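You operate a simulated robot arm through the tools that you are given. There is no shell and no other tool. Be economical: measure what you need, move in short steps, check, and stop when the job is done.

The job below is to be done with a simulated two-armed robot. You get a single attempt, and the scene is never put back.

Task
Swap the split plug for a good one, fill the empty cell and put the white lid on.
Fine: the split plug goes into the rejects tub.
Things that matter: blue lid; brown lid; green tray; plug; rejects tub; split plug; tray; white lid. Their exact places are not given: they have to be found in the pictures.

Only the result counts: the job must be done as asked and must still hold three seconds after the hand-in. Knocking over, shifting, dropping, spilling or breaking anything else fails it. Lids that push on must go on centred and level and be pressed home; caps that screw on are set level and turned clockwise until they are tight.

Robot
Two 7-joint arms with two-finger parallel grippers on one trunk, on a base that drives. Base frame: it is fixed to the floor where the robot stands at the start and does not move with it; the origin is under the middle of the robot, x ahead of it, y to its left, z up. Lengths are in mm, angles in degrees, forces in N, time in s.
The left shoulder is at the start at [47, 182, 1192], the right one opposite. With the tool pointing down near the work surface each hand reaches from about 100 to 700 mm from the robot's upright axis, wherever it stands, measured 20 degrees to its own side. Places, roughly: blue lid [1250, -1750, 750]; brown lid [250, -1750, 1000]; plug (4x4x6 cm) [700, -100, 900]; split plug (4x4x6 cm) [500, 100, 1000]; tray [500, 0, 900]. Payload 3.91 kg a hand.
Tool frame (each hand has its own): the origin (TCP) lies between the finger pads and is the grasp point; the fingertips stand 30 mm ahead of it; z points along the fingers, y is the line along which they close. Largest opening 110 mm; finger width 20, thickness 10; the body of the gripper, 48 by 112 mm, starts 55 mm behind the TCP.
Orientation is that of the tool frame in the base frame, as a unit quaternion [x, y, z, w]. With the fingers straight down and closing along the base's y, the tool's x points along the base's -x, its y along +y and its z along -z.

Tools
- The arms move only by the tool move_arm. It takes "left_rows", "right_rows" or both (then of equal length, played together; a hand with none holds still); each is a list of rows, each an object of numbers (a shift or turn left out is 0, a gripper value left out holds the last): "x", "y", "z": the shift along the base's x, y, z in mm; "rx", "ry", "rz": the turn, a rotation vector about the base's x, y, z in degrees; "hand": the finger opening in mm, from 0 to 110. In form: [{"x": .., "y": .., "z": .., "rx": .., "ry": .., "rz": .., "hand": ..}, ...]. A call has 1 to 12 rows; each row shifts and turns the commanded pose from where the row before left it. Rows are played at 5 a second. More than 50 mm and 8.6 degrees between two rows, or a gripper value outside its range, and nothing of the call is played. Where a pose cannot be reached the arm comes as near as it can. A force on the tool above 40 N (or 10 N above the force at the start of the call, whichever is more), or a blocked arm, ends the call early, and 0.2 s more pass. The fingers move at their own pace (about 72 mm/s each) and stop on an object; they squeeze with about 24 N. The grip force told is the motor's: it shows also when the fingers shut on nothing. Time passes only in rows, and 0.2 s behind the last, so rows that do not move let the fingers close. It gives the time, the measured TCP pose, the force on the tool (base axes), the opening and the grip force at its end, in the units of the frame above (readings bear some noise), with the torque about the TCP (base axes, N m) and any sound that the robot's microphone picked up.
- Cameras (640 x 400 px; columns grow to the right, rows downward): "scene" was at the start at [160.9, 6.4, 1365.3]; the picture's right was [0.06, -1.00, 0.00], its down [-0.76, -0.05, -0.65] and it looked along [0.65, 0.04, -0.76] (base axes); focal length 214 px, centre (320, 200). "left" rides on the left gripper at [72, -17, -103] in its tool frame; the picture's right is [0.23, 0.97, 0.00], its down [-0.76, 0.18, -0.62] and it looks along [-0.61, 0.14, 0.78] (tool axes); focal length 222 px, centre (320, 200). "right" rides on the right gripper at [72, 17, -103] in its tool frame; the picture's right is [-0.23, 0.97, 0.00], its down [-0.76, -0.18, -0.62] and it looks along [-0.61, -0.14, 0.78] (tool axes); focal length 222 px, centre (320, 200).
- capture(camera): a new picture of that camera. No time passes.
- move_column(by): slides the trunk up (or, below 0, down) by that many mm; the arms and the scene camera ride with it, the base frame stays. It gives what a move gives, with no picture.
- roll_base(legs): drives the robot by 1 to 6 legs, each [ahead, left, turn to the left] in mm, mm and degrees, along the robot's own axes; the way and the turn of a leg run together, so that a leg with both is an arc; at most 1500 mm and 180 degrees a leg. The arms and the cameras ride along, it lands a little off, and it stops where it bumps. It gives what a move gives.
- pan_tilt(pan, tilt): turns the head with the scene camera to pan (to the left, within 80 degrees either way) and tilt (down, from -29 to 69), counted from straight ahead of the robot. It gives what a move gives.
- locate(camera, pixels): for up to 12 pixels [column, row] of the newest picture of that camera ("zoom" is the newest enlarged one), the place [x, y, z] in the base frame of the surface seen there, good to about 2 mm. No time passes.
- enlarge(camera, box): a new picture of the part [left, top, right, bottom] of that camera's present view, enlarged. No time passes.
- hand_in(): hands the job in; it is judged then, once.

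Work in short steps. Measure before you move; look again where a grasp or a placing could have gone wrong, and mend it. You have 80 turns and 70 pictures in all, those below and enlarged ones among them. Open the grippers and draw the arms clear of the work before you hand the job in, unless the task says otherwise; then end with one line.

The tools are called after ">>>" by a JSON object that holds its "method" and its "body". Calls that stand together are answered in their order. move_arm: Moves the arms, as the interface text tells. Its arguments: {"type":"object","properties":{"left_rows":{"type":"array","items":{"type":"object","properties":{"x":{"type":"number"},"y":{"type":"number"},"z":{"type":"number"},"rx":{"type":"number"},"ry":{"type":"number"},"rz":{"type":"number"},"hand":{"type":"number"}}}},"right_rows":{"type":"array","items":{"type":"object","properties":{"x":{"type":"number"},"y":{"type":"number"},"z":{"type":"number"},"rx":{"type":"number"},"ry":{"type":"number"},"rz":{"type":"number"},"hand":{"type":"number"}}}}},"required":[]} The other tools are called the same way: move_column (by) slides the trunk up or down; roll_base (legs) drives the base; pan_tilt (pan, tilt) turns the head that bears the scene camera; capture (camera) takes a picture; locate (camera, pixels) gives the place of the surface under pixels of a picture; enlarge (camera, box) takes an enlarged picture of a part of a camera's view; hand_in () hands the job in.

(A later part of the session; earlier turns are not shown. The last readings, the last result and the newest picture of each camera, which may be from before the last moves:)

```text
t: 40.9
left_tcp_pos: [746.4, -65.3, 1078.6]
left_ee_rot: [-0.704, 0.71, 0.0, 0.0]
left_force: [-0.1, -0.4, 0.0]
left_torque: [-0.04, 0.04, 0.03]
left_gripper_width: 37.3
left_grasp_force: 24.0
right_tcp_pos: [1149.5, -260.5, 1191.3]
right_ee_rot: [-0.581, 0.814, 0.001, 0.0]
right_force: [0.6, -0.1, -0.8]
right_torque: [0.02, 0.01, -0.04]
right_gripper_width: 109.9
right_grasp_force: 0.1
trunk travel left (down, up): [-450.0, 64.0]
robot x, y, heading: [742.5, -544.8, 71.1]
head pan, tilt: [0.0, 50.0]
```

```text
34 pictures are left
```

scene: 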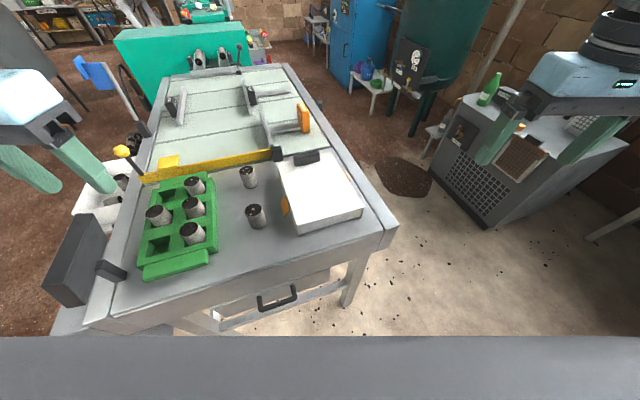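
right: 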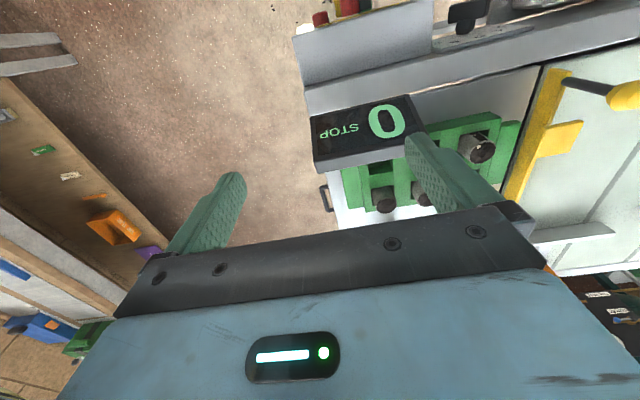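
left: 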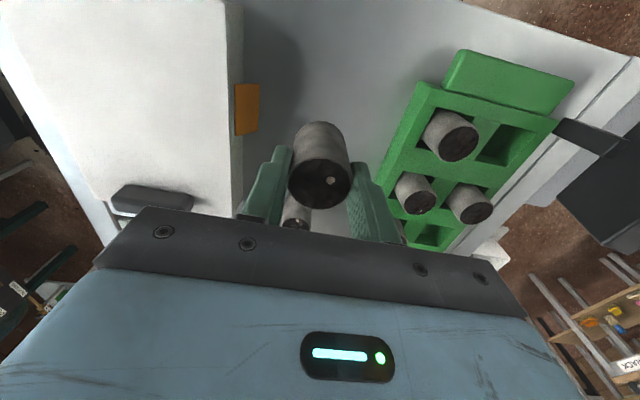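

The plug is held. The STOP screen stands close to the empty cell, so I measure its extent before carrying the plug there.

>>> {"method": "enlarge", "body": {"camera": "scene", "box": [20, 150, 220, 330]}}

>>> {"method": "locate", "body": {"camera": "scene", "pixels": [[85, 216], [104, 222], [100, 240], [92, 270], [82, 300], [62, 295], [100, 268], [120, 273], [47, 285], [70, 255], [101, 225], [82, 218]]}}

```text
2.22 times, centred on (120, 240) of scene
```

zoom: 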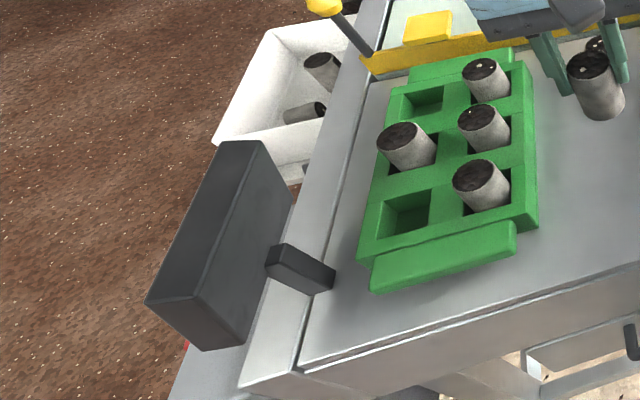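

```text
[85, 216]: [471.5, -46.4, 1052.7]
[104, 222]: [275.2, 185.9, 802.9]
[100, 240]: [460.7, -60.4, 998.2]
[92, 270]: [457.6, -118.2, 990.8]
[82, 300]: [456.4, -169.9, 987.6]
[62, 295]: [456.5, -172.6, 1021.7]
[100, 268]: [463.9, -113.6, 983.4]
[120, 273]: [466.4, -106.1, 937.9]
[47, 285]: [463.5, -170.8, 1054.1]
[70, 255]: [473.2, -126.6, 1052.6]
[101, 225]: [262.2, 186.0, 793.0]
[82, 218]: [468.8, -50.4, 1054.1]
```

The screen's back edge is at x≈474, which leaves about 10 mm beside the gripper body. I carry the plug above the empty cell at (541,-77) and look.

>>> {"method": "move_arm", "body": {"left_rows": [{"x": -41, "y": -2}, {"x": -41, "y": -2}, {"x": -41, "y": -3}, {"x": -41, "y": -3}, {"x": -41, "y": -2}, {"z": -20}]}}

>>> {"method": "capture", "body": {"camera": "left"}}

>>> {"method": "enlarge", "body": {"camera": "scene", "box": [20, 100, 260, 310]}}

```text
t: 42.3
left_tcp_pos: [541.6, -76.1, 1059.5]
left_ee_rot: [-0.704, 0.71, 0.002, 0.0]
left_force: [0.6, -0.7, -0.6]
left_torque: [0.0, 0.04, 0.02]
left_gripper_width: 37.1
left_grasp_force: 23.8
right_tcp_pos: [1148.9, -260.2, 1190.5]
right_ee_rot: [-0.582, 0.813, 0.0, 0.0]
right_force: [0.9, -0.7, 0.2]
right_torque: [-0.01, 0.0, 0.02]
right_gripper_width: 109.9
right_grasp_force: 0.1
trunk travel left (down, up): [-450.0, 64.0]
robot x, y, heading: [741.6, -548.2, 71.1]
head pan, tilt: [0.0, 50.0]
```

```text
32 pictures are left
```

left: 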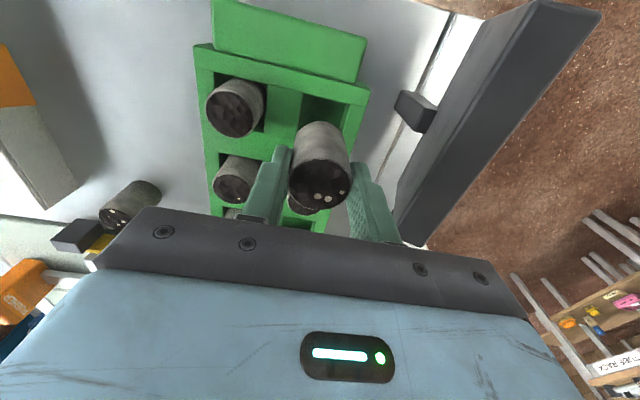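

```text
1.90 times, centred on (140, 205) of scene
```

zoom: 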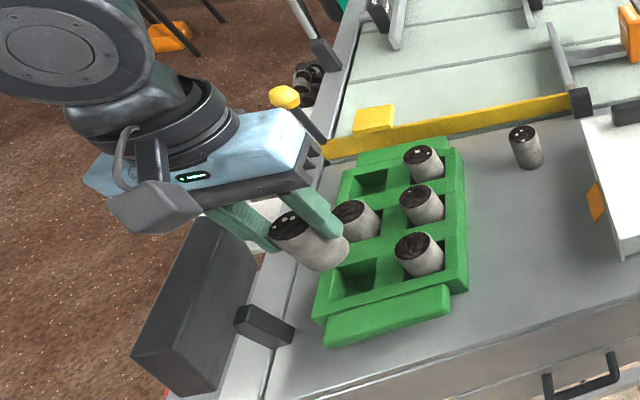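

I check the alignment by locating the held plug's rim and the visible cell edges in the left picture.

>>> {"method": "locate", "body": {"camera": "left", "pixels": [[291, 183], [347, 180], [319, 165], [319, 205], [305, 95], [343, 104], [322, 98], [345, 125], [300, 120], [303, 105], [225, 110], [234, 182]]}}

```text
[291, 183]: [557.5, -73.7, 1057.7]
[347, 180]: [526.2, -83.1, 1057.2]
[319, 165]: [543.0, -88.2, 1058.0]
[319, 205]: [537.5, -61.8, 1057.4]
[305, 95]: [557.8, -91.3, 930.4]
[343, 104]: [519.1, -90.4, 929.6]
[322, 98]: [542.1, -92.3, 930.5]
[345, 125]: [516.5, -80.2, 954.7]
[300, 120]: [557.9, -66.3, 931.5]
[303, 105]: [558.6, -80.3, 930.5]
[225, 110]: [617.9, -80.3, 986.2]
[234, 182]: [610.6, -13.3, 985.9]
```

The held plug is centred at (541.5,-77) and the cell spans about x 517–561, so it is aligned. I lower it into the cell and release.

>>> {"method": "move_arm", "body": {"left_rows": [{"x": -1, "z": -25}, {"z": -20}, {"z": -15}, {"z": -7}, {}]}}

>>> {"method": "capture", "body": {"camera": "left"}}

```text
t: 43.5
left_tcp_pos: [541.0, -77.9, 995.2]
left_ee_rot: [-0.704, 0.71, 0.002, 0.001]
left_force: [0.6, -3.9, 18.8]
left_torque: [0.31, 0.0, -0.01]
left_gripper_width: 37.2
left_grasp_force: 23.8
right_tcp_pos: [1149.6, -261.3, 1191.6]
right_ee_rot: [-0.581, 0.814, 0.001, 0.001]
right_force: [-0.6, -0.4, 0.3]
right_torque: [0.03, 0.03, -0.04]
right_gripper_width: 110.0
right_grasp_force: 0.0
trunk travel left (down, up): [-450.0, 64.0]
robot x, y, heading: [744.3, -548.4, 71.0]
head pan, tilt: [0.0, 50.0]
```

```text
30 pictures are left
```

left: 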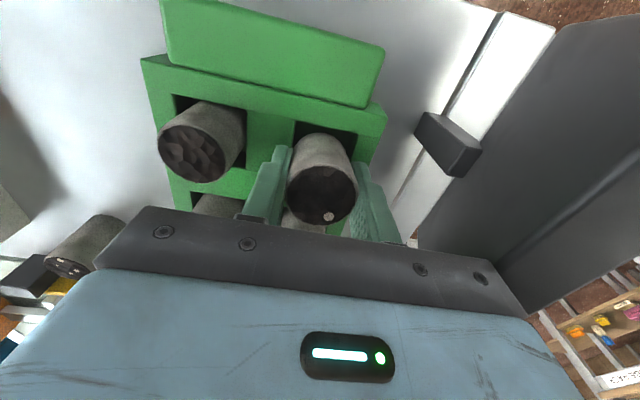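

There is 18.8 N up-force at 995, and the other plugs top out at 986, so it rests about 7 mm high, pushed towards -y. I raise slightly, shift -3 mm in y and press down again.

>>> {"method": "move_arm", "body": {"left_rows": [{"z": 6}, {"y": -3}, {"z": -6}, {"z": -4}, {"z": -3}, {}]}}

```text
t: 44.9
left_tcp_pos: [540.3, -78.6, 987.1]
left_ee_rot: [-0.703, 0.711, 0.0, 0.0]
left_force: [-0.6, 0.3, 0.2]
left_torque: [0.03, -0.01, -0.02]
left_gripper_width: 37.1
left_grasp_force: 24.0
right_tcp_pos: [1149.1, -260.3, 1191.6]
right_ee_rot: [-0.582, 0.814, 0.0, -0.001]
right_force: [-0.2, -0.2, -0.1]
right_torque: [-0.01, 0.03, 0.04]
right_gripper_width: 110.0
right_grasp_force: 0.1
trunk travel left (down, up): [-450.0, 64.0]
robot x, y, heading: [739.9, -545.0, 70.8]
head pan, tilt: [0.0, 50.0]
```

It went in freely, now at 987. I release and lift.

>>> {"method": "move_arm", "body": {"left_rows": [{"hand": 58}, {}, {"z": 20}, {"z": 40}, {"z": 40}]}}

>>> {"method": "capture", "body": {"camera": "left"}}

```text
t: 46.1
left_tcp_pos: [539.3, -78.6, 1088.8]
left_ee_rot: [-0.704, 0.71, 0.001, 0.001]
left_force: [1.2, -0.2, -0.3]
left_torque: [-0.02, -0.01, -0.01]
left_gripper_width: 58.1
left_grasp_force: 0.0
right_tcp_pos: [1149.0, -260.9, 1192.8]
right_ee_rot: [-0.582, 0.814, -0.001, 0.0]
right_force: [0.4, -1.2, -0.6]
right_torque: [-0.01, 0.02, -0.02]
right_gripper_width: 110.1
right_grasp_force: 0.1
trunk travel left (down, up): [-450.0, 64.0]
robot x, y, heading: [740.9, -546.5, 71.1]
head pan, tilt: [0.0, 50.0]
```

```text
29 pictures are left
```

left: 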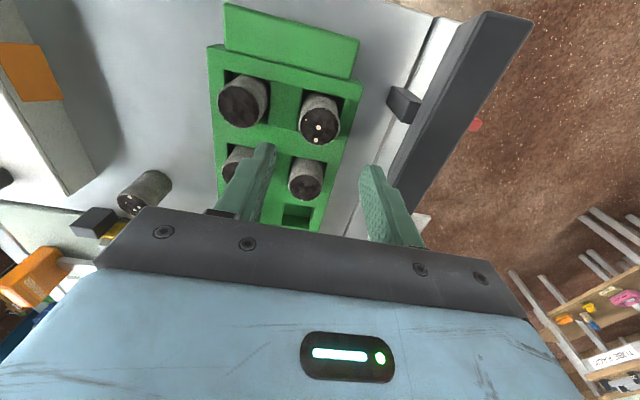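

The plug sits in the cell at (319,120). I check its height and move over the second loose plug near (749,77).

>>> {"method": "locate", "body": {"camera": "left", "pixels": [[318, 122], [241, 103], [305, 182], [240, 160], [297, 215], [284, 212], [310, 212], [297, 206]]}}

>>> {"method": "move_arm", "body": {"left_rows": [{"x": 35, "y": 26}, {"x": 35, "y": 26}, {"x": 35, "y": 26}, {"x": 35, "y": 26}, {"x": 35, "y": 26}, {"x": 33, "y": 25}]}}

>>> {"method": "capture", "body": {"camera": "left"}}

```text
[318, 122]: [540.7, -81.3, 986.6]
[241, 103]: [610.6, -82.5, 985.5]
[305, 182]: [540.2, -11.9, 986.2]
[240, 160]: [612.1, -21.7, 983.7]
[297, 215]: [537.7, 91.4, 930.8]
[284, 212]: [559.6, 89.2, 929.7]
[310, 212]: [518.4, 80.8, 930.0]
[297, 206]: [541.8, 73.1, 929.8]
```

```text
t: 47.5
left_tcp_pos: [726.7, 59.8, 1085.8]
left_ee_rot: [-0.705, 0.709, 0.001, 0.001]
left_force: [0.0, -0.3, 0.0]
left_torque: [0.01, 0.01, 0.01]
left_gripper_width: 58.0
left_grasp_force: 0.0
left hand out of reach, approached as far as the arm can: row 6
right_tcp_pos: [1149.0, -259.2, 1191.2]
right_ee_rot: [-0.582, 0.813, 0.0, 0.0]
right_force: [0.3, 0.8, -0.4]
right_torque: [0.02, -0.03, -0.01]
right_gripper_width: 110.2
right_grasp_force: 0.1
trunk travel left (down, up): [-450.0, 64.0]
robot x, y, heading: [742.7, -547.8, 71.4]
head pan, tilt: [0.0, 50.0]
```

```text
28 pictures are left
```

left: 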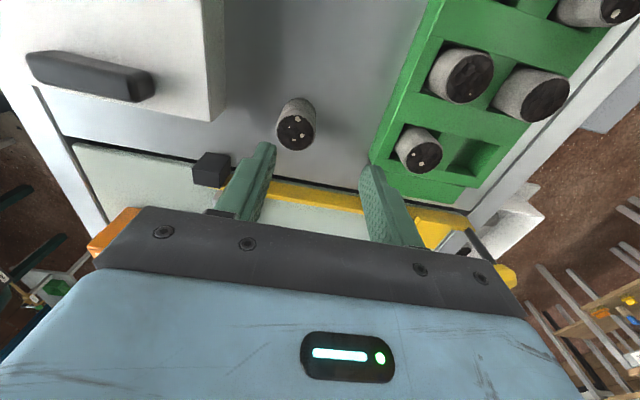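

Just out of reach. I drive 60 mm ahead and locate the second plug in the current picture.

>>> {"method": "locate", "body": {"camera": "left", "pixels": [[276, 130], [316, 132], [297, 116], [295, 150], [296, 132], [185, 115], [30, 60], [152, 85], [150, 100], [40, 85], [90, 60], [210, 160]]}}

>>> {"method": "roll_base", "body": {"legs": [[62, 0, 0]]}}

```text
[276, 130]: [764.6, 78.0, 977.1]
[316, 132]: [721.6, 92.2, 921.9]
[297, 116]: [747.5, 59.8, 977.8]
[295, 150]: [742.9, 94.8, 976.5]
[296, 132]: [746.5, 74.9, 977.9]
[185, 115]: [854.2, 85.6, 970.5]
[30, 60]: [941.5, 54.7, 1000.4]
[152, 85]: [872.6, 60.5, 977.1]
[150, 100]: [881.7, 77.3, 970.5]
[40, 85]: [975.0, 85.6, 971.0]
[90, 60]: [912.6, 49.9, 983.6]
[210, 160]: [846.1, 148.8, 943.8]
```

```text
t: 48.5
left_tcp_pos: [745.3, 117.9, 1085.3]
left_ee_rot: [-0.704, 0.71, 0.0, 0.001]
left_force: [0.1, 0.1, -0.2]
left_torque: [-0.02, 0.03, -0.03]
left_gripper_width: 57.9
left_grasp_force: 0.0
right_tcp_pos: [1170.3, -202.6, 1191.0]
right_ee_rot: [-0.581, 0.814, 0.001, 0.0]
right_force: [0.5, -0.1, -0.9]
right_torque: [-0.03, 0.02, 0.01]
right_gripper_width: 109.9
right_grasp_force: 0.2
trunk travel left (down, up): [-450.0, 64.0]
robot x, y, heading: [760.2, -487.1, 71.1]
head pan, tilt: [0.0, 50.0]
```

Plug A is centred at about (746,77). I move over it, descend, grip and lift.

>>> {"method": "move_arm", "body": {"left_rows": [{"x": 1, "y": -41}, {"z": -45}, {"z": -45}, {"z": -15}, {"hand": 20}, {}, {}, {"z": 45}, {"z": 45}, {"z": 10}]}}

>>> {"method": "capture", "body": {"camera": "left"}}

```text
t: 50.7
left_tcp_pos: [746.2, 78.1, 1080.8]
left_ee_rot: [-0.704, 0.71, 0.0, 0.0]
left_force: [-0.3, -0.1, 0.9]
left_torque: [-0.02, 0.04, -0.03]
left_gripper_width: 37.1
left_grasp_force: 23.9
right_tcp_pos: [1169.1, -202.7, 1192.1]
right_ee_rot: [-0.581, 0.814, 0.0, -0.001]
right_force: [-0.3, 0.0, 0.5]
right_torque: [0.03, 0.03, -0.02]
right_gripper_width: 110.0
right_grasp_force: 0.0
trunk travel left (down, up): [-450.0, 64.0]
robot x, y, heading: [759.8, -487.8, 71.0]
head pan, tilt: [0.0, 50.0]
```

```text
27 pictures are left
```

left: 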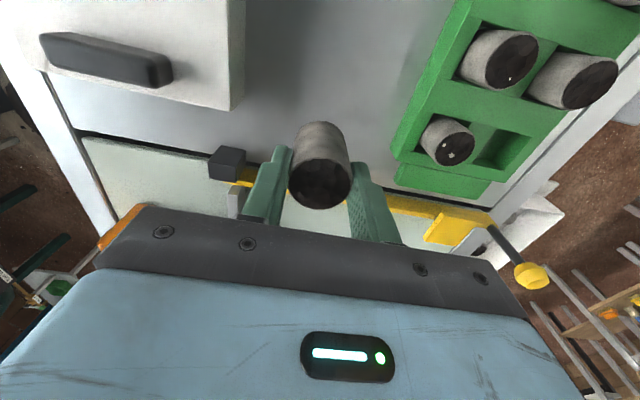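

Held at 37.1 mm. I carry it over the empty cell at about (540,70), descend partway, and look.

>>> {"method": "move_arm", "body": {"left_rows": [{"x": -41, "y": -1}, {"x": -41, "y": -2}, {"x": -41, "y": -2}, {"x": -41, "y": -1}, {"x": -42, "y": -1}, {"z": -22}]}}

>>> {"method": "capture", "body": {"camera": "left"}}

>>> {"method": "locate", "body": {"camera": "left", "pixels": [[291, 183], [347, 180], [319, 165], [319, 205], [305, 95], [343, 104], [322, 98], [345, 125], [300, 120], [303, 105], [225, 110], [234, 182]]}}

```text
t: 52.1
left_tcp_pos: [542.0, 69.3, 1057.6]
left_ee_rot: [-0.704, 0.711, 0.0, 0.001]
left_force: [0.0, -0.1, -0.5]
left_torque: [-0.01, 0.02, -0.01]
left_gripper_width: 37.4
left_grasp_force: 23.6
right_tcp_pos: [1169.8, -201.6, 1191.7]
right_ee_rot: [-0.582, 0.813, 0.0, 0.0]
right_force: [-0.1, 0.4, 0.0]
right_torque: [0.02, 0.01, -0.01]
right_gripper_width: 110.1
right_grasp_force: 0.1
trunk travel left (down, up): [-450.0, 64.0]
robot x, y, heading: [762.6, -484.4, 71.2]
head pan, tilt: [0.0, 50.0]
```

```text
26 pictures are left
```

left: 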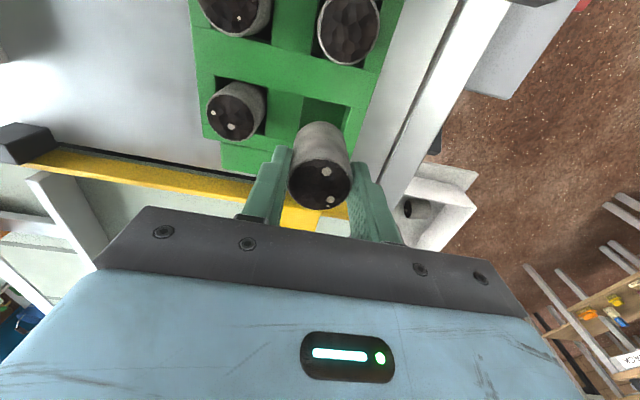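

```text
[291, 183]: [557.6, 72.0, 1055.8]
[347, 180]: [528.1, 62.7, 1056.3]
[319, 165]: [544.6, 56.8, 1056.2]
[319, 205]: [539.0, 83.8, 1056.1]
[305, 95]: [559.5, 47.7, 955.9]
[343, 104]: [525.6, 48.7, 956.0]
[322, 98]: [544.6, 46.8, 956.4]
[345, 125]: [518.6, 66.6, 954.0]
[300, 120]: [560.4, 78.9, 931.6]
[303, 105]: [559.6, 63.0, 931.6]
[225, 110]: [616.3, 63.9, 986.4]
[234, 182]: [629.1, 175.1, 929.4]
```

The cell spans y≈49–93 and x≈518–561, centre (540,71). I trim the position by (-2.5,+1) and lower.

>>> {"method": "move_arm", "body": {"left_rows": [{"x": -2.5, "y": 1}, {"z": -25}, {"z": -20}, {"z": -15}, {"z": -8}, {}]}}

```text
t: 53.5
left_tcp_pos: [539.6, 70.3, 990.0]
left_ee_rot: [-0.704, 0.71, 0.0, 0.001]
left_force: [0.5, 0.2, 0.4]
left_torque: [0.02, 0.01, 0.01]
left_gripper_width: 37.1
left_grasp_force: 24.0
right_tcp_pos: [1168.9, -202.9, 1190.9]
right_ee_rot: [-0.581, 0.814, 0.0, 0.0]
right_force: [0.4, -0.4, -0.1]
right_torque: [-0.02, -0.01, 0.01]
right_gripper_width: 110.2
right_grasp_force: 0.1
trunk travel left (down, up): [-450.0, 64.0]
robot x, y, heading: [761.7, -488.1, 71.3]
head pan, tilt: [0.0, 50.0]
```

It descended freely to 990. I lower 2 mm more, release, lift and look at the whole tray.

>>> {"method": "move_arm", "body": {"left_rows": [{"z": -2}, {"hand": 58}, {}, {"z": 20}, {"z": 45}, {"z": 45}, {"x": 10, "y": -45}, {"y": -45}]}}

>>> {"method": "capture", "body": {"camera": "left"}}

```text
t: 55.3
left_tcp_pos: [548.1, -20.8, 1100.8]
left_ee_rot: [-0.704, 0.71, 0.001, 0.001]
left_force: [0.3, -0.2, -0.1]
left_torque: [-0.01, 0.0, 0.03]
left_gripper_width: 58.1
left_grasp_force: 0.0
right_tcp_pos: [1167.8, -203.7, 1192.9]
right_ee_rot: [-0.582, 0.813, 0.0, 0.001]
right_force: [-0.4, -0.7, 0.3]
right_torque: [-0.01, 0.0, 0.03]
right_gripper_width: 110.0
right_grasp_force: 0.0
trunk travel left (down, up): [-450.0, 64.0]
robot x, y, heading: [764.3, -491.8, 71.1]
head pan, tilt: [0.0, 50.0]
```

```text
25 pictures are left
```

left: 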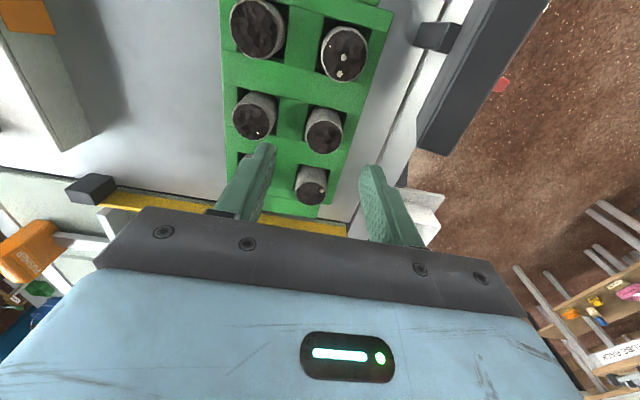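

All six cells are filled. For the lid I drive to put the left hand in reach of its handle, then turn the gripper 90° so it closes along y.

>>> {"method": "roll_base", "body": {"legs": [[48, -142, 0]]}}

>>> {"method": "move_arm", "body": {"left_rows": [{"x": 20, "z": 15, "rz": -8.2}, {"x": 20, "z": 15, "rz": -8.2}, {"x": 20, "rz": -8.2}, {"x": 20, "y": 5, "rz": -8.2}, {"x": 20, "y": 5, "rz": -8.2}, {"x": 20, "y": 5, "rz": -8.2}, {"x": 20, "y": 5, "rz": -8.2}, {"x": 20, "y": 5, "rz": -8.2}, {"x": 20, "y": 5, "rz": -8.2}, {"x": 10, "y": 5, "rz": -8.2}, {"x": 10, "y": 5, "rz": -8}]}}

>>> {"method": "capture", "body": {"camera": "left"}}

>>> {"method": "capture", "body": {"camera": "scene"}}

```text
t: 57.2
left_tcp_pos: [699.9, -20.3, 1100.7]
left_ee_rot: [-0.703, 0.711, 0.001, 0.001]
left_force: [1.2, 0.3, 0.0]
left_torque: [-0.03, -0.01, 0.0]
left_gripper_width: 57.9
left_grasp_force: 0.1
right_tcp_pos: [1319.5, -204.0, 1192.7]
right_ee_rot: [-0.581, 0.814, 0.0, -0.001]
right_force: [0.3, 0.1, 0.6]
right_torque: [0.01, -0.02, 0.0]
right_gripper_width: 110.3
right_grasp_force: 0.1
trunk travel left (down, up): [-450.0, 64.0]
robot x, y, heading: [909.6, -487.4, 71.0]
head pan, tilt: [0.0, 50.0]
```

```text
t: 59.6
left_tcp_pos: [899.0, 21.0, 1130.1]
left_ee_rot: [0.007, 1.0, 0.0, 0.001]
left_force: [0.4, 0.2, 0.3]
left_torque: [-0.01, 0.02, -0.01]
left_gripper_width: 58.1
left_grasp_force: 0.1
right_tcp_pos: [1319.3, -204.5, 1190.2]
right_ee_rot: [-0.58, 0.814, 0.001, -0.001]
right_force: [1.1, 0.4, -0.6]
right_torque: [-0.01, -0.04, -0.01]
right_gripper_width: 110.1
right_grasp_force: 0.0
trunk travel left (down, up): [-450.0, 64.0]
robot x, y, heading: [909.7, -488.5, 71.1]
head pan, tilt: [0.0, 50.0]
```

```text
24 pictures are left
```

left: 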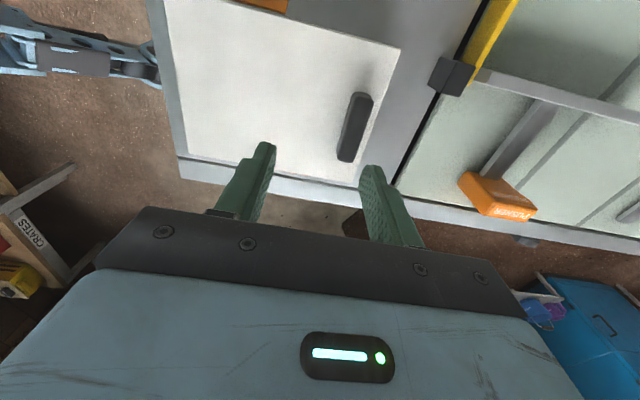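

```text
23 pictures are left
```

scene: 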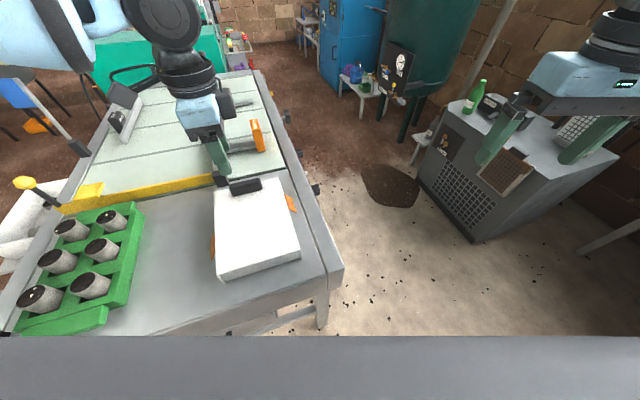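

The gripper now closes along y and the handle is seen at (355,127). I measure the handle and the lid's corners.

>>> {"method": "enlarge", "body": {"camera": "left", "box": [150, 0, 480, 206]}}

>>> {"method": "locate", "body": {"camera": "left", "pixels": [[350, 100], [371, 102], [362, 94], [340, 158], [353, 160], [354, 125], [399, 49], [166, 10], [185, 150], [265, 4], [280, 10], [376, 110]]}}

```text
1.94 times, centred on (315, 103) of left
```

zoom: 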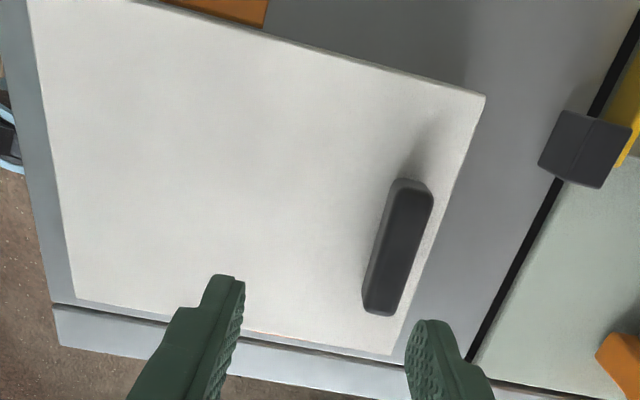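

```text
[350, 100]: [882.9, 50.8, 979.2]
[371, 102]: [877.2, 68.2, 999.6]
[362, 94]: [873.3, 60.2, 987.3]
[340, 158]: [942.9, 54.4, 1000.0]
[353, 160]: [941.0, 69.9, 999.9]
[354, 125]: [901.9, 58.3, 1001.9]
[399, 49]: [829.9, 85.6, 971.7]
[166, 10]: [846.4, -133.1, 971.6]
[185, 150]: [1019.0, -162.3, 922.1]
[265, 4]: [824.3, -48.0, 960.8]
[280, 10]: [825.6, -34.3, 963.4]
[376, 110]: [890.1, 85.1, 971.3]
```

The handle spans x 873–943, y 52–70 and z 971–1001. I descend on it at (907,61) to TCP z 1003 and close.

>>> {"method": "locate", "body": {"camera": "zoom", "pixels": [[78, 296], [390, 350], [33, 8], [484, 97], [140, 5], [262, 30], [388, 345], [470, 100], [80, 290]]}}

>>> {"method": "move_arm", "body": {"left_rows": [{"x": 8, "y": 40.5}, {"z": -45}, {"z": -45}, {"z": -30}, {"z": -6}, {"hand": 5}, {}, {}, {}]}}

>>> {"method": "capture", "body": {"camera": "left"}}

```text
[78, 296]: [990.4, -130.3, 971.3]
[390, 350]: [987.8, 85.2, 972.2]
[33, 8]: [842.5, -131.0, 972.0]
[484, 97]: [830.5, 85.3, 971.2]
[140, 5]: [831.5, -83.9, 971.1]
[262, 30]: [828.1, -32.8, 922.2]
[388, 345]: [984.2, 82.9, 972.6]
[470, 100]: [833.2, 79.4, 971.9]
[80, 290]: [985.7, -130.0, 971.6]
```

```text
t: 61.6
left_tcp_pos: [909.2, 59.8, 1005.2]
left_ee_rot: [0.006, 1.0, 0.0, -0.001]
left_force: [-0.6, 0.0, -0.2]
left_torque: [0.03, 0.01, 0.01]
left_gripper_width: 21.5
left_grasp_force: 24.0
right_tcp_pos: [1318.5, -204.4, 1192.5]
right_ee_rot: [-0.581, 0.814, 0.0, 0.0]
right_force: [-0.1, 0.1, 0.3]
right_torque: [0.01, 0.03, 0.02]
right_gripper_width: 110.1
right_grasp_force: 0.1
trunk travel left (down, up): [-450.0, 64.0]
robot x, y, heading: [912.7, -490.6, 71.0]
head pan, tilt: [0.0, 50.0]
```

```text
21 pictures are left
```

left: 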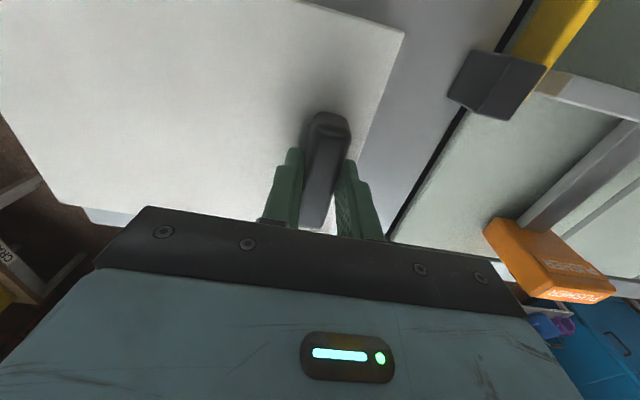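

The handle is gripped at 21.5 mm width. The lid spans x 830–989 and y -131 to 85, so its centre is (909.5,-22.8). I lift it 30 mm as a test and watch force and tilt.

>>> {"method": "move_arm", "body": {"left_rows": [{"z": 4}, {"z": 8}, {"z": 18}, {}]}}

>>> {"method": "enlarge", "body": {"camera": "scene", "box": [150, 130, 350, 300]}}

```text
t: 62.6
left_tcp_pos: [907.0, 62.9, 1033.3]
left_ee_rot: [0.005, 1.0, 0.0, 0.001]
left_force: [0.7, -0.5, -0.5]
left_torque: [0.07, 0.01, 0.01]
left_gripper_width: 21.6
left_grasp_force: 24.0
right_tcp_pos: [1318.7, -203.8, 1191.5]
right_ee_rot: [-0.58, 0.814, 0.001, 0.0]
right_force: [0.0, 0.7, 0.7]
right_torque: [-0.01, 0.03, -0.03]
right_gripper_width: 110.3
right_grasp_force: 0.1
trunk travel left (down, up): [-450.0, 64.0]
robot x, y, heading: [914.1, -487.2, 71.1]
head pan, tilt: [0.0, 50.0]
```

```text
2.35 times, centred on (250, 215) of scene
```

zoom: 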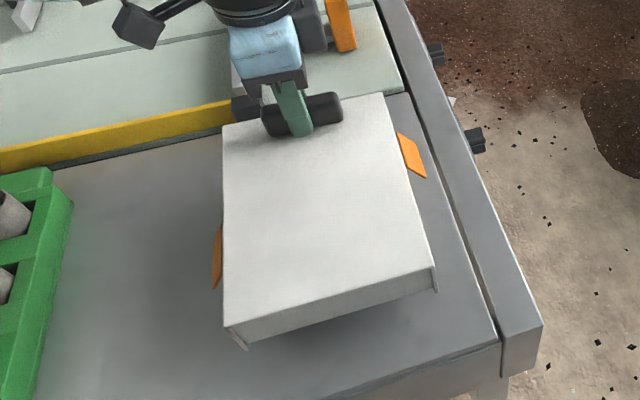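

The lid seems lifted with almost no load. I measure its corners to check that it hangs level.

>>> {"method": "locate", "body": {"camera": "zoom", "pixels": [[228, 132], [378, 100], [428, 262], [228, 320], [300, 290], [300, 150], [240, 340], [217, 230], [410, 155], [250, 225], [390, 225], [434, 285]]}}

```text
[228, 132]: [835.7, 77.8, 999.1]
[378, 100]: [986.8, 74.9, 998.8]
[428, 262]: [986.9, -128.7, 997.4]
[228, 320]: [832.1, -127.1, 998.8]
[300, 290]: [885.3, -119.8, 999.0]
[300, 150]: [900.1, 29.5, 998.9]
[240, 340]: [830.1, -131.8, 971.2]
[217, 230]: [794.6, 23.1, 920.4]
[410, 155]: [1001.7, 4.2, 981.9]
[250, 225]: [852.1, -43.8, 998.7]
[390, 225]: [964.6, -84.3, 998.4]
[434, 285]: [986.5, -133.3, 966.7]
```

The lid hangs level, with its top at 999 all over. I lift it higher and drive the base 330 mm towards the tray, keeping the heading.

>>> {"method": "move_arm", "body": {"left_rows": [{"z": 30}, {"z": 40}, {}]}}

>>> {"method": "roll_base", "body": {"legs": [[-107, 312, 0]]}}

>>> {"method": "capture", "body": {"camera": "scene"}}

>>> {"method": "capture", "body": {"camera": "left"}}

```text
t: 63.4
left_tcp_pos: [908.1, 58.8, 1103.6]
left_ee_rot: [0.007, 1.0, -0.001, 0.001]
left_force: [-0.7, 0.1, -1.6]
left_torque: [0.09, 0.03, -0.02]
left_gripper_width: 21.6
left_grasp_force: 24.1
right_tcp_pos: [1318.5, -203.5, 1191.2]
right_ee_rot: [-0.581, 0.814, 0.0, 0.0]
right_force: [-0.1, 0.1, 0.0]
right_torque: [0.0, 0.01, -0.02]
right_gripper_width: 110.2
right_grasp_force: 0.1
trunk travel left (down, up): [-450.0, 64.0]
robot x, y, heading: [915.9, -490.6, 71.1]
head pan, tilt: [0.0, 50.0]
```

```text
t: 66.7
left_tcp_pos: [571.0, 61.1, 1105.2]
left_ee_rot: [0.003, 1.0, 0.0, 0.0]
left_force: [0.8, 0.9, -0.8]
left_torque: [0.06, 0.01, 0.03]
left_gripper_width: 21.7
left_grasp_force: 23.7
right_tcp_pos: [983.5, -199.5, 1191.8]
right_ee_rot: [-0.583, 0.813, 0.0, 0.0]
right_force: [0.7, 0.5, 0.2]
right_torque: [0.02, 0.01, -0.01]
right_gripper_width: 109.9
right_grasp_force: 0.1
trunk travel left (down, up): [-450.0, 64.0]
robot x, y, heading: [576.7, -488.1, 71.6]
head pan, tilt: [0.0, 50.0]
```

```text
19 pictures are left
```

scene: 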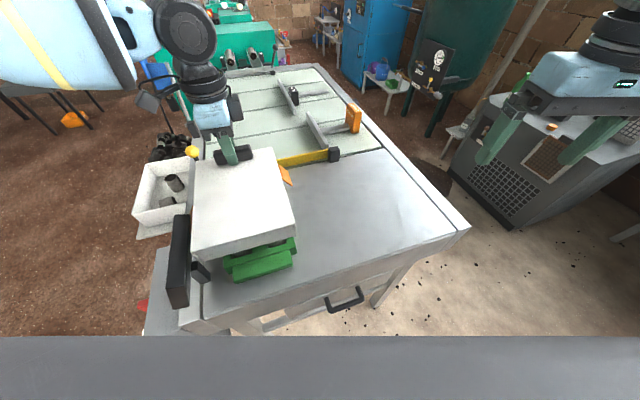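

```text
18 pictures are left
```

left: 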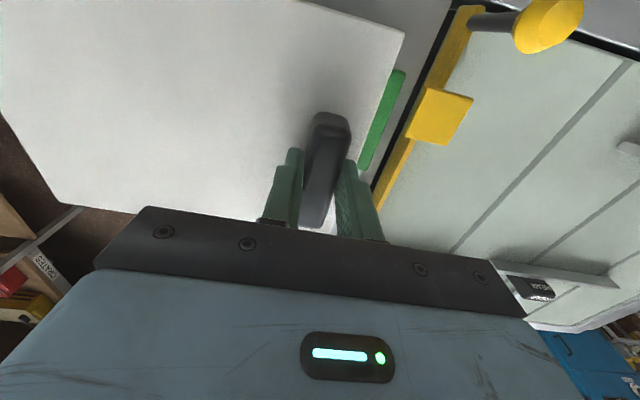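

TCP is at (571,61); the tray centre is about (576.3,-3.3), which puts the target TCP near (576,79). I bring the right hand round on the +x side so its camera can see between lid and tray.

>>> {"method": "move_arm", "body": {"left_rows": [{"x": 2.5, "y": 9}, {"x": 2.5, "y": 9}, {}, {}, {}, {}, {}, {}, {}, {}, {}], "right_rows": [{"x": -12, "y": 12, "z": -10, "rz": 8}, {"x": -12, "y": 12, "z": -10, "rz": 8}, {"x": -12, "y": 12, "z": -10, "rz": 8}, {"x": -12, "y": 12, "z": -10, "rz": 8}, {"x": -12, "y": 12, "z": -10, "rz": 8}, {"x": -12, "y": 12, "z": -10, "rz": 8}, {"x": -12, "y": 12, "z": -10, "rz": 8}, {"x": -12, "y": 12, "z": -10, "rz": 8}, {"x": -12, "y": 12, "z": -10, "rz": 8}, {"x": -12, "y": 12, "z": -10, "rz": 8}, {"z": -10, "rz": 8}]}}

>>> {"method": "capture", "body": {"camera": "right"}}

```text
t: 69.1
left_tcp_pos: [576.7, 79.6, 1103.4]
left_ee_rot: [0.003, 1.0, 0.0, 0.001]
left_force: [-0.1, 0.9, -2.0]
left_torque: [0.09, 0.02, -0.01]
left_gripper_width: 21.6
left_grasp_force: 24.0
right_tcp_pos: [850.3, -108.8, 1107.7]
right_ee_rot: [0.936, -0.352, -0.001, 0.0]
right_force: [-0.3, 0.3, 0.6]
right_torque: [0.0, -0.04, 0.0]
right_gripper_width: 110.0
right_grasp_force: 0.1
right hand out of reach, approached as far as the arm can: row 8, 9, 10, 11
trunk travel left (down, up): [-450.0, 64.0]
robot x, y, heading: [578.2, -489.0, 71.5]
head pan, tilt: [0.0, 50.0]
```

```text
17 pictures are left
```

right: 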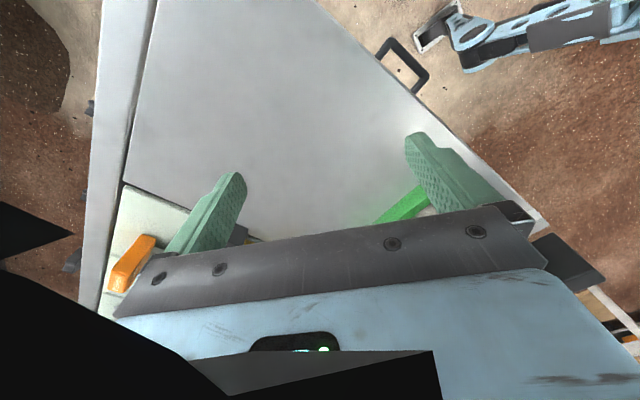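

The right camera is blocked by its own gripper, so I use the scene and left views instead. I lower the lid to just above the plugs and check its alignment with the tray ends.

>>> {"method": "move_arm", "body": {"left_rows": [{"z": -18}, {}]}}

>>> {"method": "enlarge", "body": {"camera": "scene", "box": [160, 140, 320, 300]}}

>>> {"method": "locate", "body": {"camera": "zoom", "pixels": [[130, 60], [340, 30], [400, 250], [120, 310], [180, 350], [395, 300], [190, 365], [400, 320], [205, 400], [395, 360], [300, 320], [300, 350]]}}

```text
t: 69.7
left_tcp_pos: [575.7, 80.3, 1084.7]
left_ee_rot: [0.004, 1.0, 0.0, 0.001]
left_force: [1.3, -0.5, -1.3]
left_torque: [0.07, 0.02, -0.01]
left_gripper_width: 21.5
left_grasp_force: 23.6
right_tcp_pos: [850.7, -107.5, 1108.3]
right_ee_rot: [0.936, -0.352, -0.001, 0.002]
right_force: [-0.7, -0.2, 0.4]
right_torque: [0.0, 0.04, -0.02]
right_gripper_width: 110.3
right_grasp_force: 0.1
trunk travel left (down, up): [-450.0, 64.0]
robot x, y, heading: [576.7, -487.7, 71.2]
head pan, tilt: [0.0, 50.0]
```

```text
2.50 times, centred on (240, 220) of scene
```

zoom: 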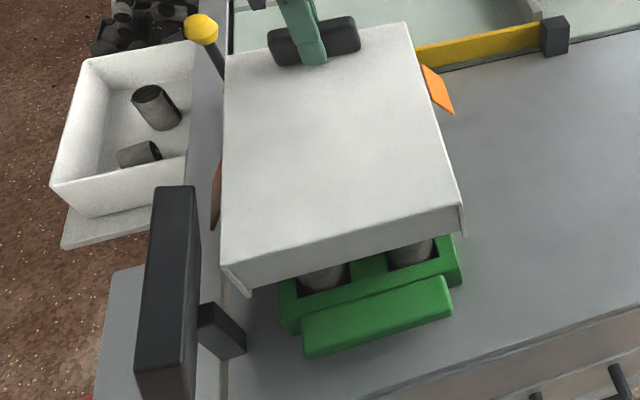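

```text
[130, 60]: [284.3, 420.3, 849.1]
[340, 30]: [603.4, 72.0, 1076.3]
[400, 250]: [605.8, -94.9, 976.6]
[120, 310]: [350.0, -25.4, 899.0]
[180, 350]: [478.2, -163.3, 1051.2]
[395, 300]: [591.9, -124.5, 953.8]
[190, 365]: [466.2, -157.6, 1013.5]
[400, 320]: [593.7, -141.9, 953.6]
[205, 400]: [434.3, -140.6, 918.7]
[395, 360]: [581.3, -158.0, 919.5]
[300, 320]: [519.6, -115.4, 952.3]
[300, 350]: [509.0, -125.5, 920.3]
```

I measure the lid corners and the tray's end corners in this zoomed view.

>>> {"method": "locate", "body": {"camera": "zoom", "pixels": [[225, 262], [456, 205], [226, 62], [405, 28], [240, 292], [462, 232], [282, 288], [461, 275], [306, 325], [447, 282], [286, 325], [460, 285]]}}

>>> {"method": "enlarge", "body": {"camera": "scene", "box": [205, 215, 285, 275]}}

```text
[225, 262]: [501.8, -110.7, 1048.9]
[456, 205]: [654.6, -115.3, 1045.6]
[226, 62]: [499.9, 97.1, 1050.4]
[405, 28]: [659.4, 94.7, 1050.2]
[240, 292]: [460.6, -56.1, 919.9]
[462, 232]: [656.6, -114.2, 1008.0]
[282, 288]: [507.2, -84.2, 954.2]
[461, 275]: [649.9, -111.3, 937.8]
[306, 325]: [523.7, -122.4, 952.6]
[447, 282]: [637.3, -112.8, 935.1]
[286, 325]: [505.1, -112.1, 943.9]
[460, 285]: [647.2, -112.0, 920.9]
```

```text
6.67 times, centred on (245, 245) of scene
```

zoom: 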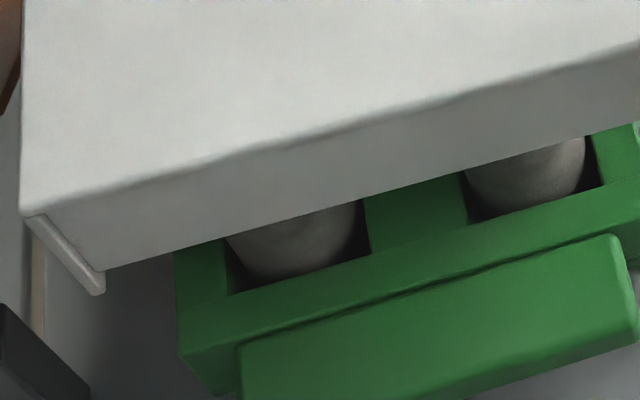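

The lid's end walls match the tray ends (y≈-112), while its side skirts must go outside the body in x, so x is the tight direction. I zoom in to measure both x edges of lid and tray precisely.

>>> {"method": "enlarge", "body": {"camera": "scene", "box": [208, 205, 284, 280]}}

```text
5.33 times, centred on (246, 242) of scene
```

zoom: 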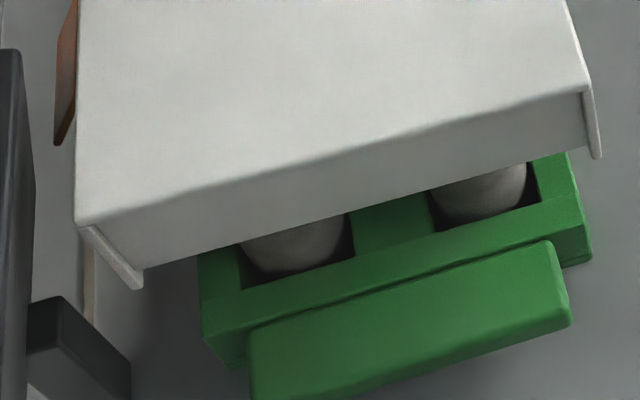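

I locate the skirt and tray edges in this zoom.

>>> {"method": "locate", "body": {"camera": "zoom", "pixels": [[81, 150], [574, 50], [79, 205], [582, 82], [137, 284], [597, 152], [150, 264], [575, 150], [204, 325], [590, 225], [203, 280], [577, 185]]}}

```text
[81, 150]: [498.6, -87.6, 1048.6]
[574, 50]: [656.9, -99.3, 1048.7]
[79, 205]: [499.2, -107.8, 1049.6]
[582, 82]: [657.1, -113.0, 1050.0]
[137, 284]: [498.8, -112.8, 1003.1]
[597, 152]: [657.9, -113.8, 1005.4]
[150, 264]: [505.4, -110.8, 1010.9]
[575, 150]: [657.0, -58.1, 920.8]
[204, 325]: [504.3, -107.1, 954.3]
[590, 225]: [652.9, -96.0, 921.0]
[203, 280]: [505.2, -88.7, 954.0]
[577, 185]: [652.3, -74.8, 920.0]
```

The lid's x edges are 498–658 (centre 578) and the tray's about 503.5–651.5 (centre 577.4); in y the lid is about 1.5 mm too near. I trim by (-0.7,+1.5) and lower until the skirts are just above the tray rim.

>>> {"method": "move_arm", "body": {"left_rows": [{"x": -0.7, "y": 1.5}, {"z": -20}, {"z": -18}, {}]}}

>>> {"method": "enlarge", "body": {"camera": "scene", "box": [208, 205, 284, 280]}}

```text
t: 70.7
left_tcp_pos: [575.2, 81.7, 1048.4]
left_ee_rot: [0.004, 1.0, 0.0, 0.0]
left_force: [-0.5, 0.0, -0.8]
left_torque: [0.09, -0.04, 0.03]
left_gripper_width: 21.4
left_grasp_force: 24.1
right_tcp_pos: [850.8, -108.0, 1108.6]
right_ee_rot: [0.936, -0.352, -0.002, 0.002]
right_force: [-0.9, -0.8, 0.7]
right_torque: [0.0, 0.01, 0.01]
right_gripper_width: 110.0
right_grasp_force: 0.0
trunk travel left (down, up): [-450.0, 64.0]
robot x, y, heading: [579.2, -488.4, 71.2]
head pan, tilt: [0.0, 50.0]
```

```text
5.33 times, centred on (246, 242) of scene
```

zoom: 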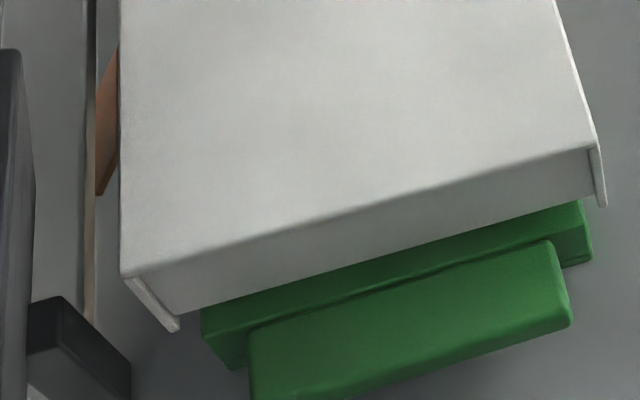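

The lid hangs just above the rim and looks centred. I lower it in small steps and watch the force.

>>> {"method": "move_arm", "body": {"left_rows": [{"z": -4}, {"z": -3}, {"z": -3}, {"z": -3}, {}]}}

>>> {"method": "enlarge", "body": {"camera": "scene", "box": [208, 205, 284, 280]}}

>>> {"method": "locate", "body": {"camera": "zoom", "pixels": [[145, 295], [590, 165], [600, 215], [200, 345], [135, 100], [560, 30], [340, 180], [585, 240], [240, 330], [500, 262]]}}

```text
t: 71.9
left_tcp_pos: [575.7, 79.7, 1035.6]
left_ee_rot: [0.004, 1.0, 0.0, 0.001]
left_force: [-0.2, -0.1, -0.1]
left_torque: [0.1, -0.01, 0.01]
left_gripper_width: 21.5
left_grasp_force: 24.0
right_tcp_pos: [851.6, -109.4, 1108.3]
right_ee_rot: [0.935, -0.353, -0.002, 0.001]
right_force: [0.4, 0.7, 0.3]
right_torque: [-0.02, 0.0, 0.01]
right_gripper_width: 110.0
right_grasp_force: 0.0
trunk travel left (down, up): [-450.0, 64.0]
robot x, y, heading: [576.7, -486.2, 71.1]
head pan, tilt: [0.0, 50.0]
```

```text
5.33 times, centred on (246, 242) of scene
```

zoom: 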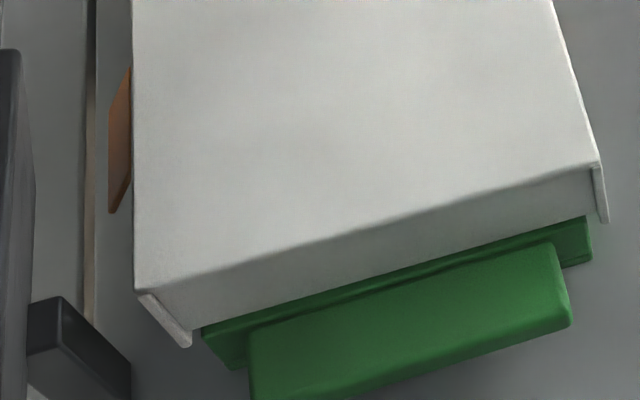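

```text
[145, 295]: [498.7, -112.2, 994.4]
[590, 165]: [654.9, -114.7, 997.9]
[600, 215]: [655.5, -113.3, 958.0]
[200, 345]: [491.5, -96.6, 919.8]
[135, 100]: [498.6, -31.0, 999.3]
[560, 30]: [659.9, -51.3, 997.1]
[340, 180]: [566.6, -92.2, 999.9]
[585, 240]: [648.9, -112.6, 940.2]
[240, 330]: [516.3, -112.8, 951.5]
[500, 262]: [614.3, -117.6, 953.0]
```

No contact yet; the lid top is at 1000. I continue down in 3 mm steps with a 1 mm y trim.

>>> {"method": "move_arm", "body": {"left_rows": [{"y": 1, "z": -2}, {"z": -3}, {"z": -3}, {"z": -2}, {}]}}

```text
t: 73.1
left_tcp_pos: [577.2, 82.8, 1026.6]
left_ee_rot: [0.003, 1.0, 0.001, 0.001]
left_force: [-1.7, 5.4, 20.1]
left_torque: [-0.17, 0.0, -0.03]
left_gripper_width: 21.8
left_grasp_force: 23.7
right_tcp_pos: [851.0, -108.9, 1108.7]
right_ee_rot: [0.936, -0.352, -0.002, 0.0]
right_force: [-0.7, 1.0, 0.3]
right_torque: [0.03, 0.02, -0.02]
right_gripper_width: 110.0
right_grasp_force: 0.1
trunk travel left (down, up): [-450.0, 64.0]
robot x, y, heading: [578.2, -485.1, 71.2]
head pan, tilt: [0.0, 50.0]
```

There is 20 N of contact at 1026.6 (lid top about 992), near the height expected for seating. I look and measure level.

>>> {"method": "enlarge", "body": {"camera": "scene", "box": [200, 150, 300, 280]}}

>>> {"method": "locate", "body": {"camera": "zoom", "pixels": [[220, 40], [345, 40], [380, 190], [220, 250], [300, 150], [392, 205], [240, 275], [395, 232], [300, 256], [300, 262], [360, 240], [310, 300]]}}

>>> {"method": "capture", "body": {"camera": "left"}}

```text
3.08 times, centred on (250, 215) of scene
```

zoom: 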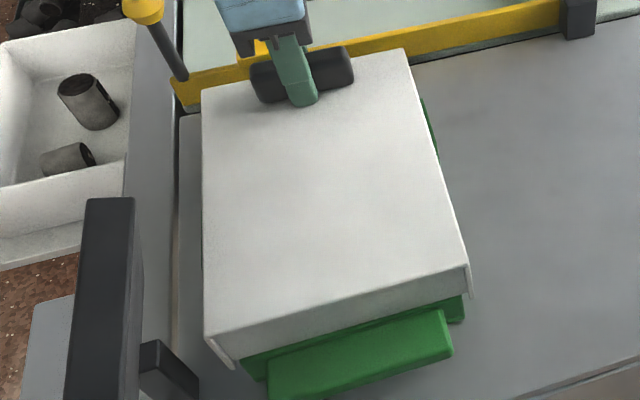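

```text
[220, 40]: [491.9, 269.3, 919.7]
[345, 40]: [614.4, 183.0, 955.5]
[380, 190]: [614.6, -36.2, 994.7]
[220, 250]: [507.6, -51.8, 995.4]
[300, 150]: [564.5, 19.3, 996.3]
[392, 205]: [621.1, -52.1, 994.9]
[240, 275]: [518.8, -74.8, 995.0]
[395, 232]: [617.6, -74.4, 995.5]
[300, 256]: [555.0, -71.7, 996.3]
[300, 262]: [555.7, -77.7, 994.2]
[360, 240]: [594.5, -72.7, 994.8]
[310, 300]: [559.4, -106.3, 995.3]
```

```text
10 pictures are left
```

left: 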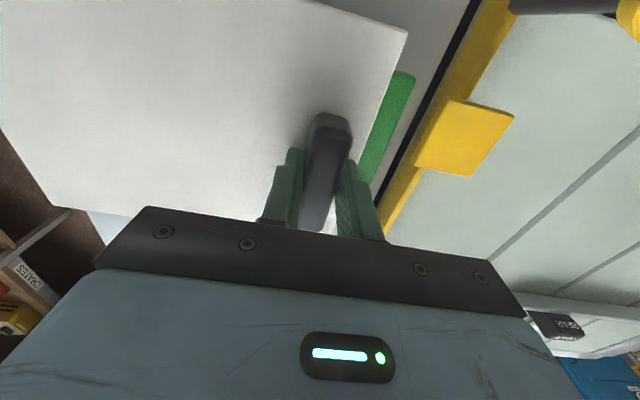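

The lid is level at about 995, and the orange flap on the +x side now shows green at (430,125). I zoom in there to see what that means.

>>> {"method": "enlarge", "body": {"camera": "scene", "box": [255, 160, 315, 225]}}

>>> {"method": "locate", "body": {"camera": "zoom", "pixels": [[320, 160], [330, 190], [315, 140], [340, 240], [300, 160], [360, 260]]}}

```text
6.15 times, centred on (285, 192) of scene
```

zoom: 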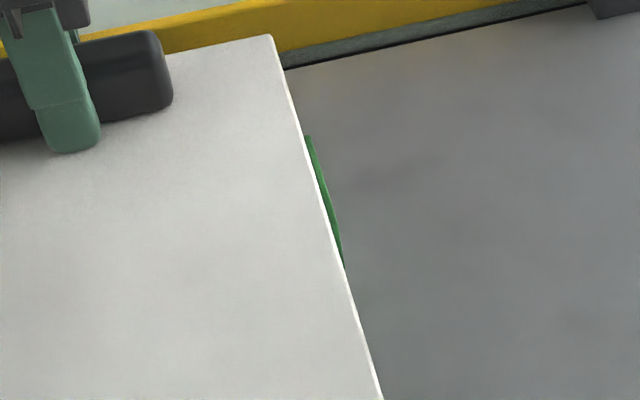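

```text
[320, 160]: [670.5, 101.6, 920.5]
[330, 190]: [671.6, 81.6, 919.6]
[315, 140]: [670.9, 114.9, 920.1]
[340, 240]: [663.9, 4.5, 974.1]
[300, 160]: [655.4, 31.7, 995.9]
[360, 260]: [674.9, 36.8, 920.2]
```

The flap has snapped flat and turned green, so that side is latched. I open the hand, lift clear, and then press gently on the lid's centre with closed fingers to make sure it is home.

>>> {"method": "move_arm", "body": {"left_rows": [{"z": -1}, {"hand": 60}, {}, {"z": 40}, {"y": -44, "hand": 0}, {"y": -42}, {}, {"z": -20}, {"z": -12}]}}

>>> {"method": "capture", "body": {"camera": "left"}}

```text
t: 75.1
left_tcp_pos: [576.7, -4.1, 1032.4]
left_ee_rot: [0.004, 1.0, 0.0, 0.002]
left_force: [0.0, -0.2, -0.3]
left_torque: [-0.03, 0.02, -0.02]
left_gripper_width: 0.0
left_grasp_force: 24.2
right_tcp_pos: [851.5, -108.9, 1108.1]
right_ee_rot: [0.936, -0.353, -0.001, 0.001]
right_force: [-0.3, -0.4, 0.2]
right_torque: [0.01, 0.01, 0.01]
right_gripper_width: 110.0
right_grasp_force: 0.1
trunk travel left (down, up): [-450.0, 64.0]
robot x, y, heading: [577.7, -487.6, 71.3]
head pan, tilt: [0.0, 50.0]
```

```text
8 pictures are left
```

left: 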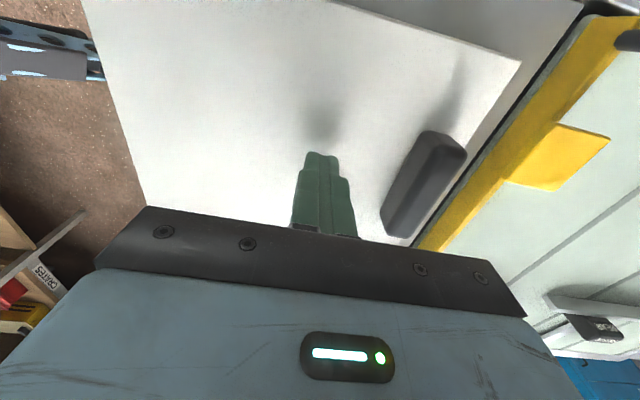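

The fingers are closed just above the lid's centre, tips near 1002. I press down in small steps to about 25–35 N.

>>> {"method": "move_arm", "body": {"left_rows": [{"z": -4}, {"z": -3}, {"z": -1.5}, {"z": -1}, {}]}}

```text
t: 76.3
left_tcp_pos: [576.4, -3.4, 1026.6]
left_ee_rot: [0.003, 1.0, 0.004, 0.003]
left_force: [-2.9, 5.9, 37.0]
left_torque: [0.16, 0.19, -0.07]
left_gripper_width: 0.2
left_grasp_force: 23.9
right_tcp_pos: [851.1, -109.5, 1109.8]
right_ee_rot: [0.936, -0.352, -0.001, 0.0]
right_force: [-0.2, 0.7, 1.4]
right_torque: [-0.01, 0.0, -0.05]
right_gripper_width: 109.8
right_grasp_force: 0.0
trunk travel left (down, up): [-450.0, 64.0]
robot x, y, heading: [576.3, -489.2, 71.0]
head pan, tilt: [0.0, 50.0]
```

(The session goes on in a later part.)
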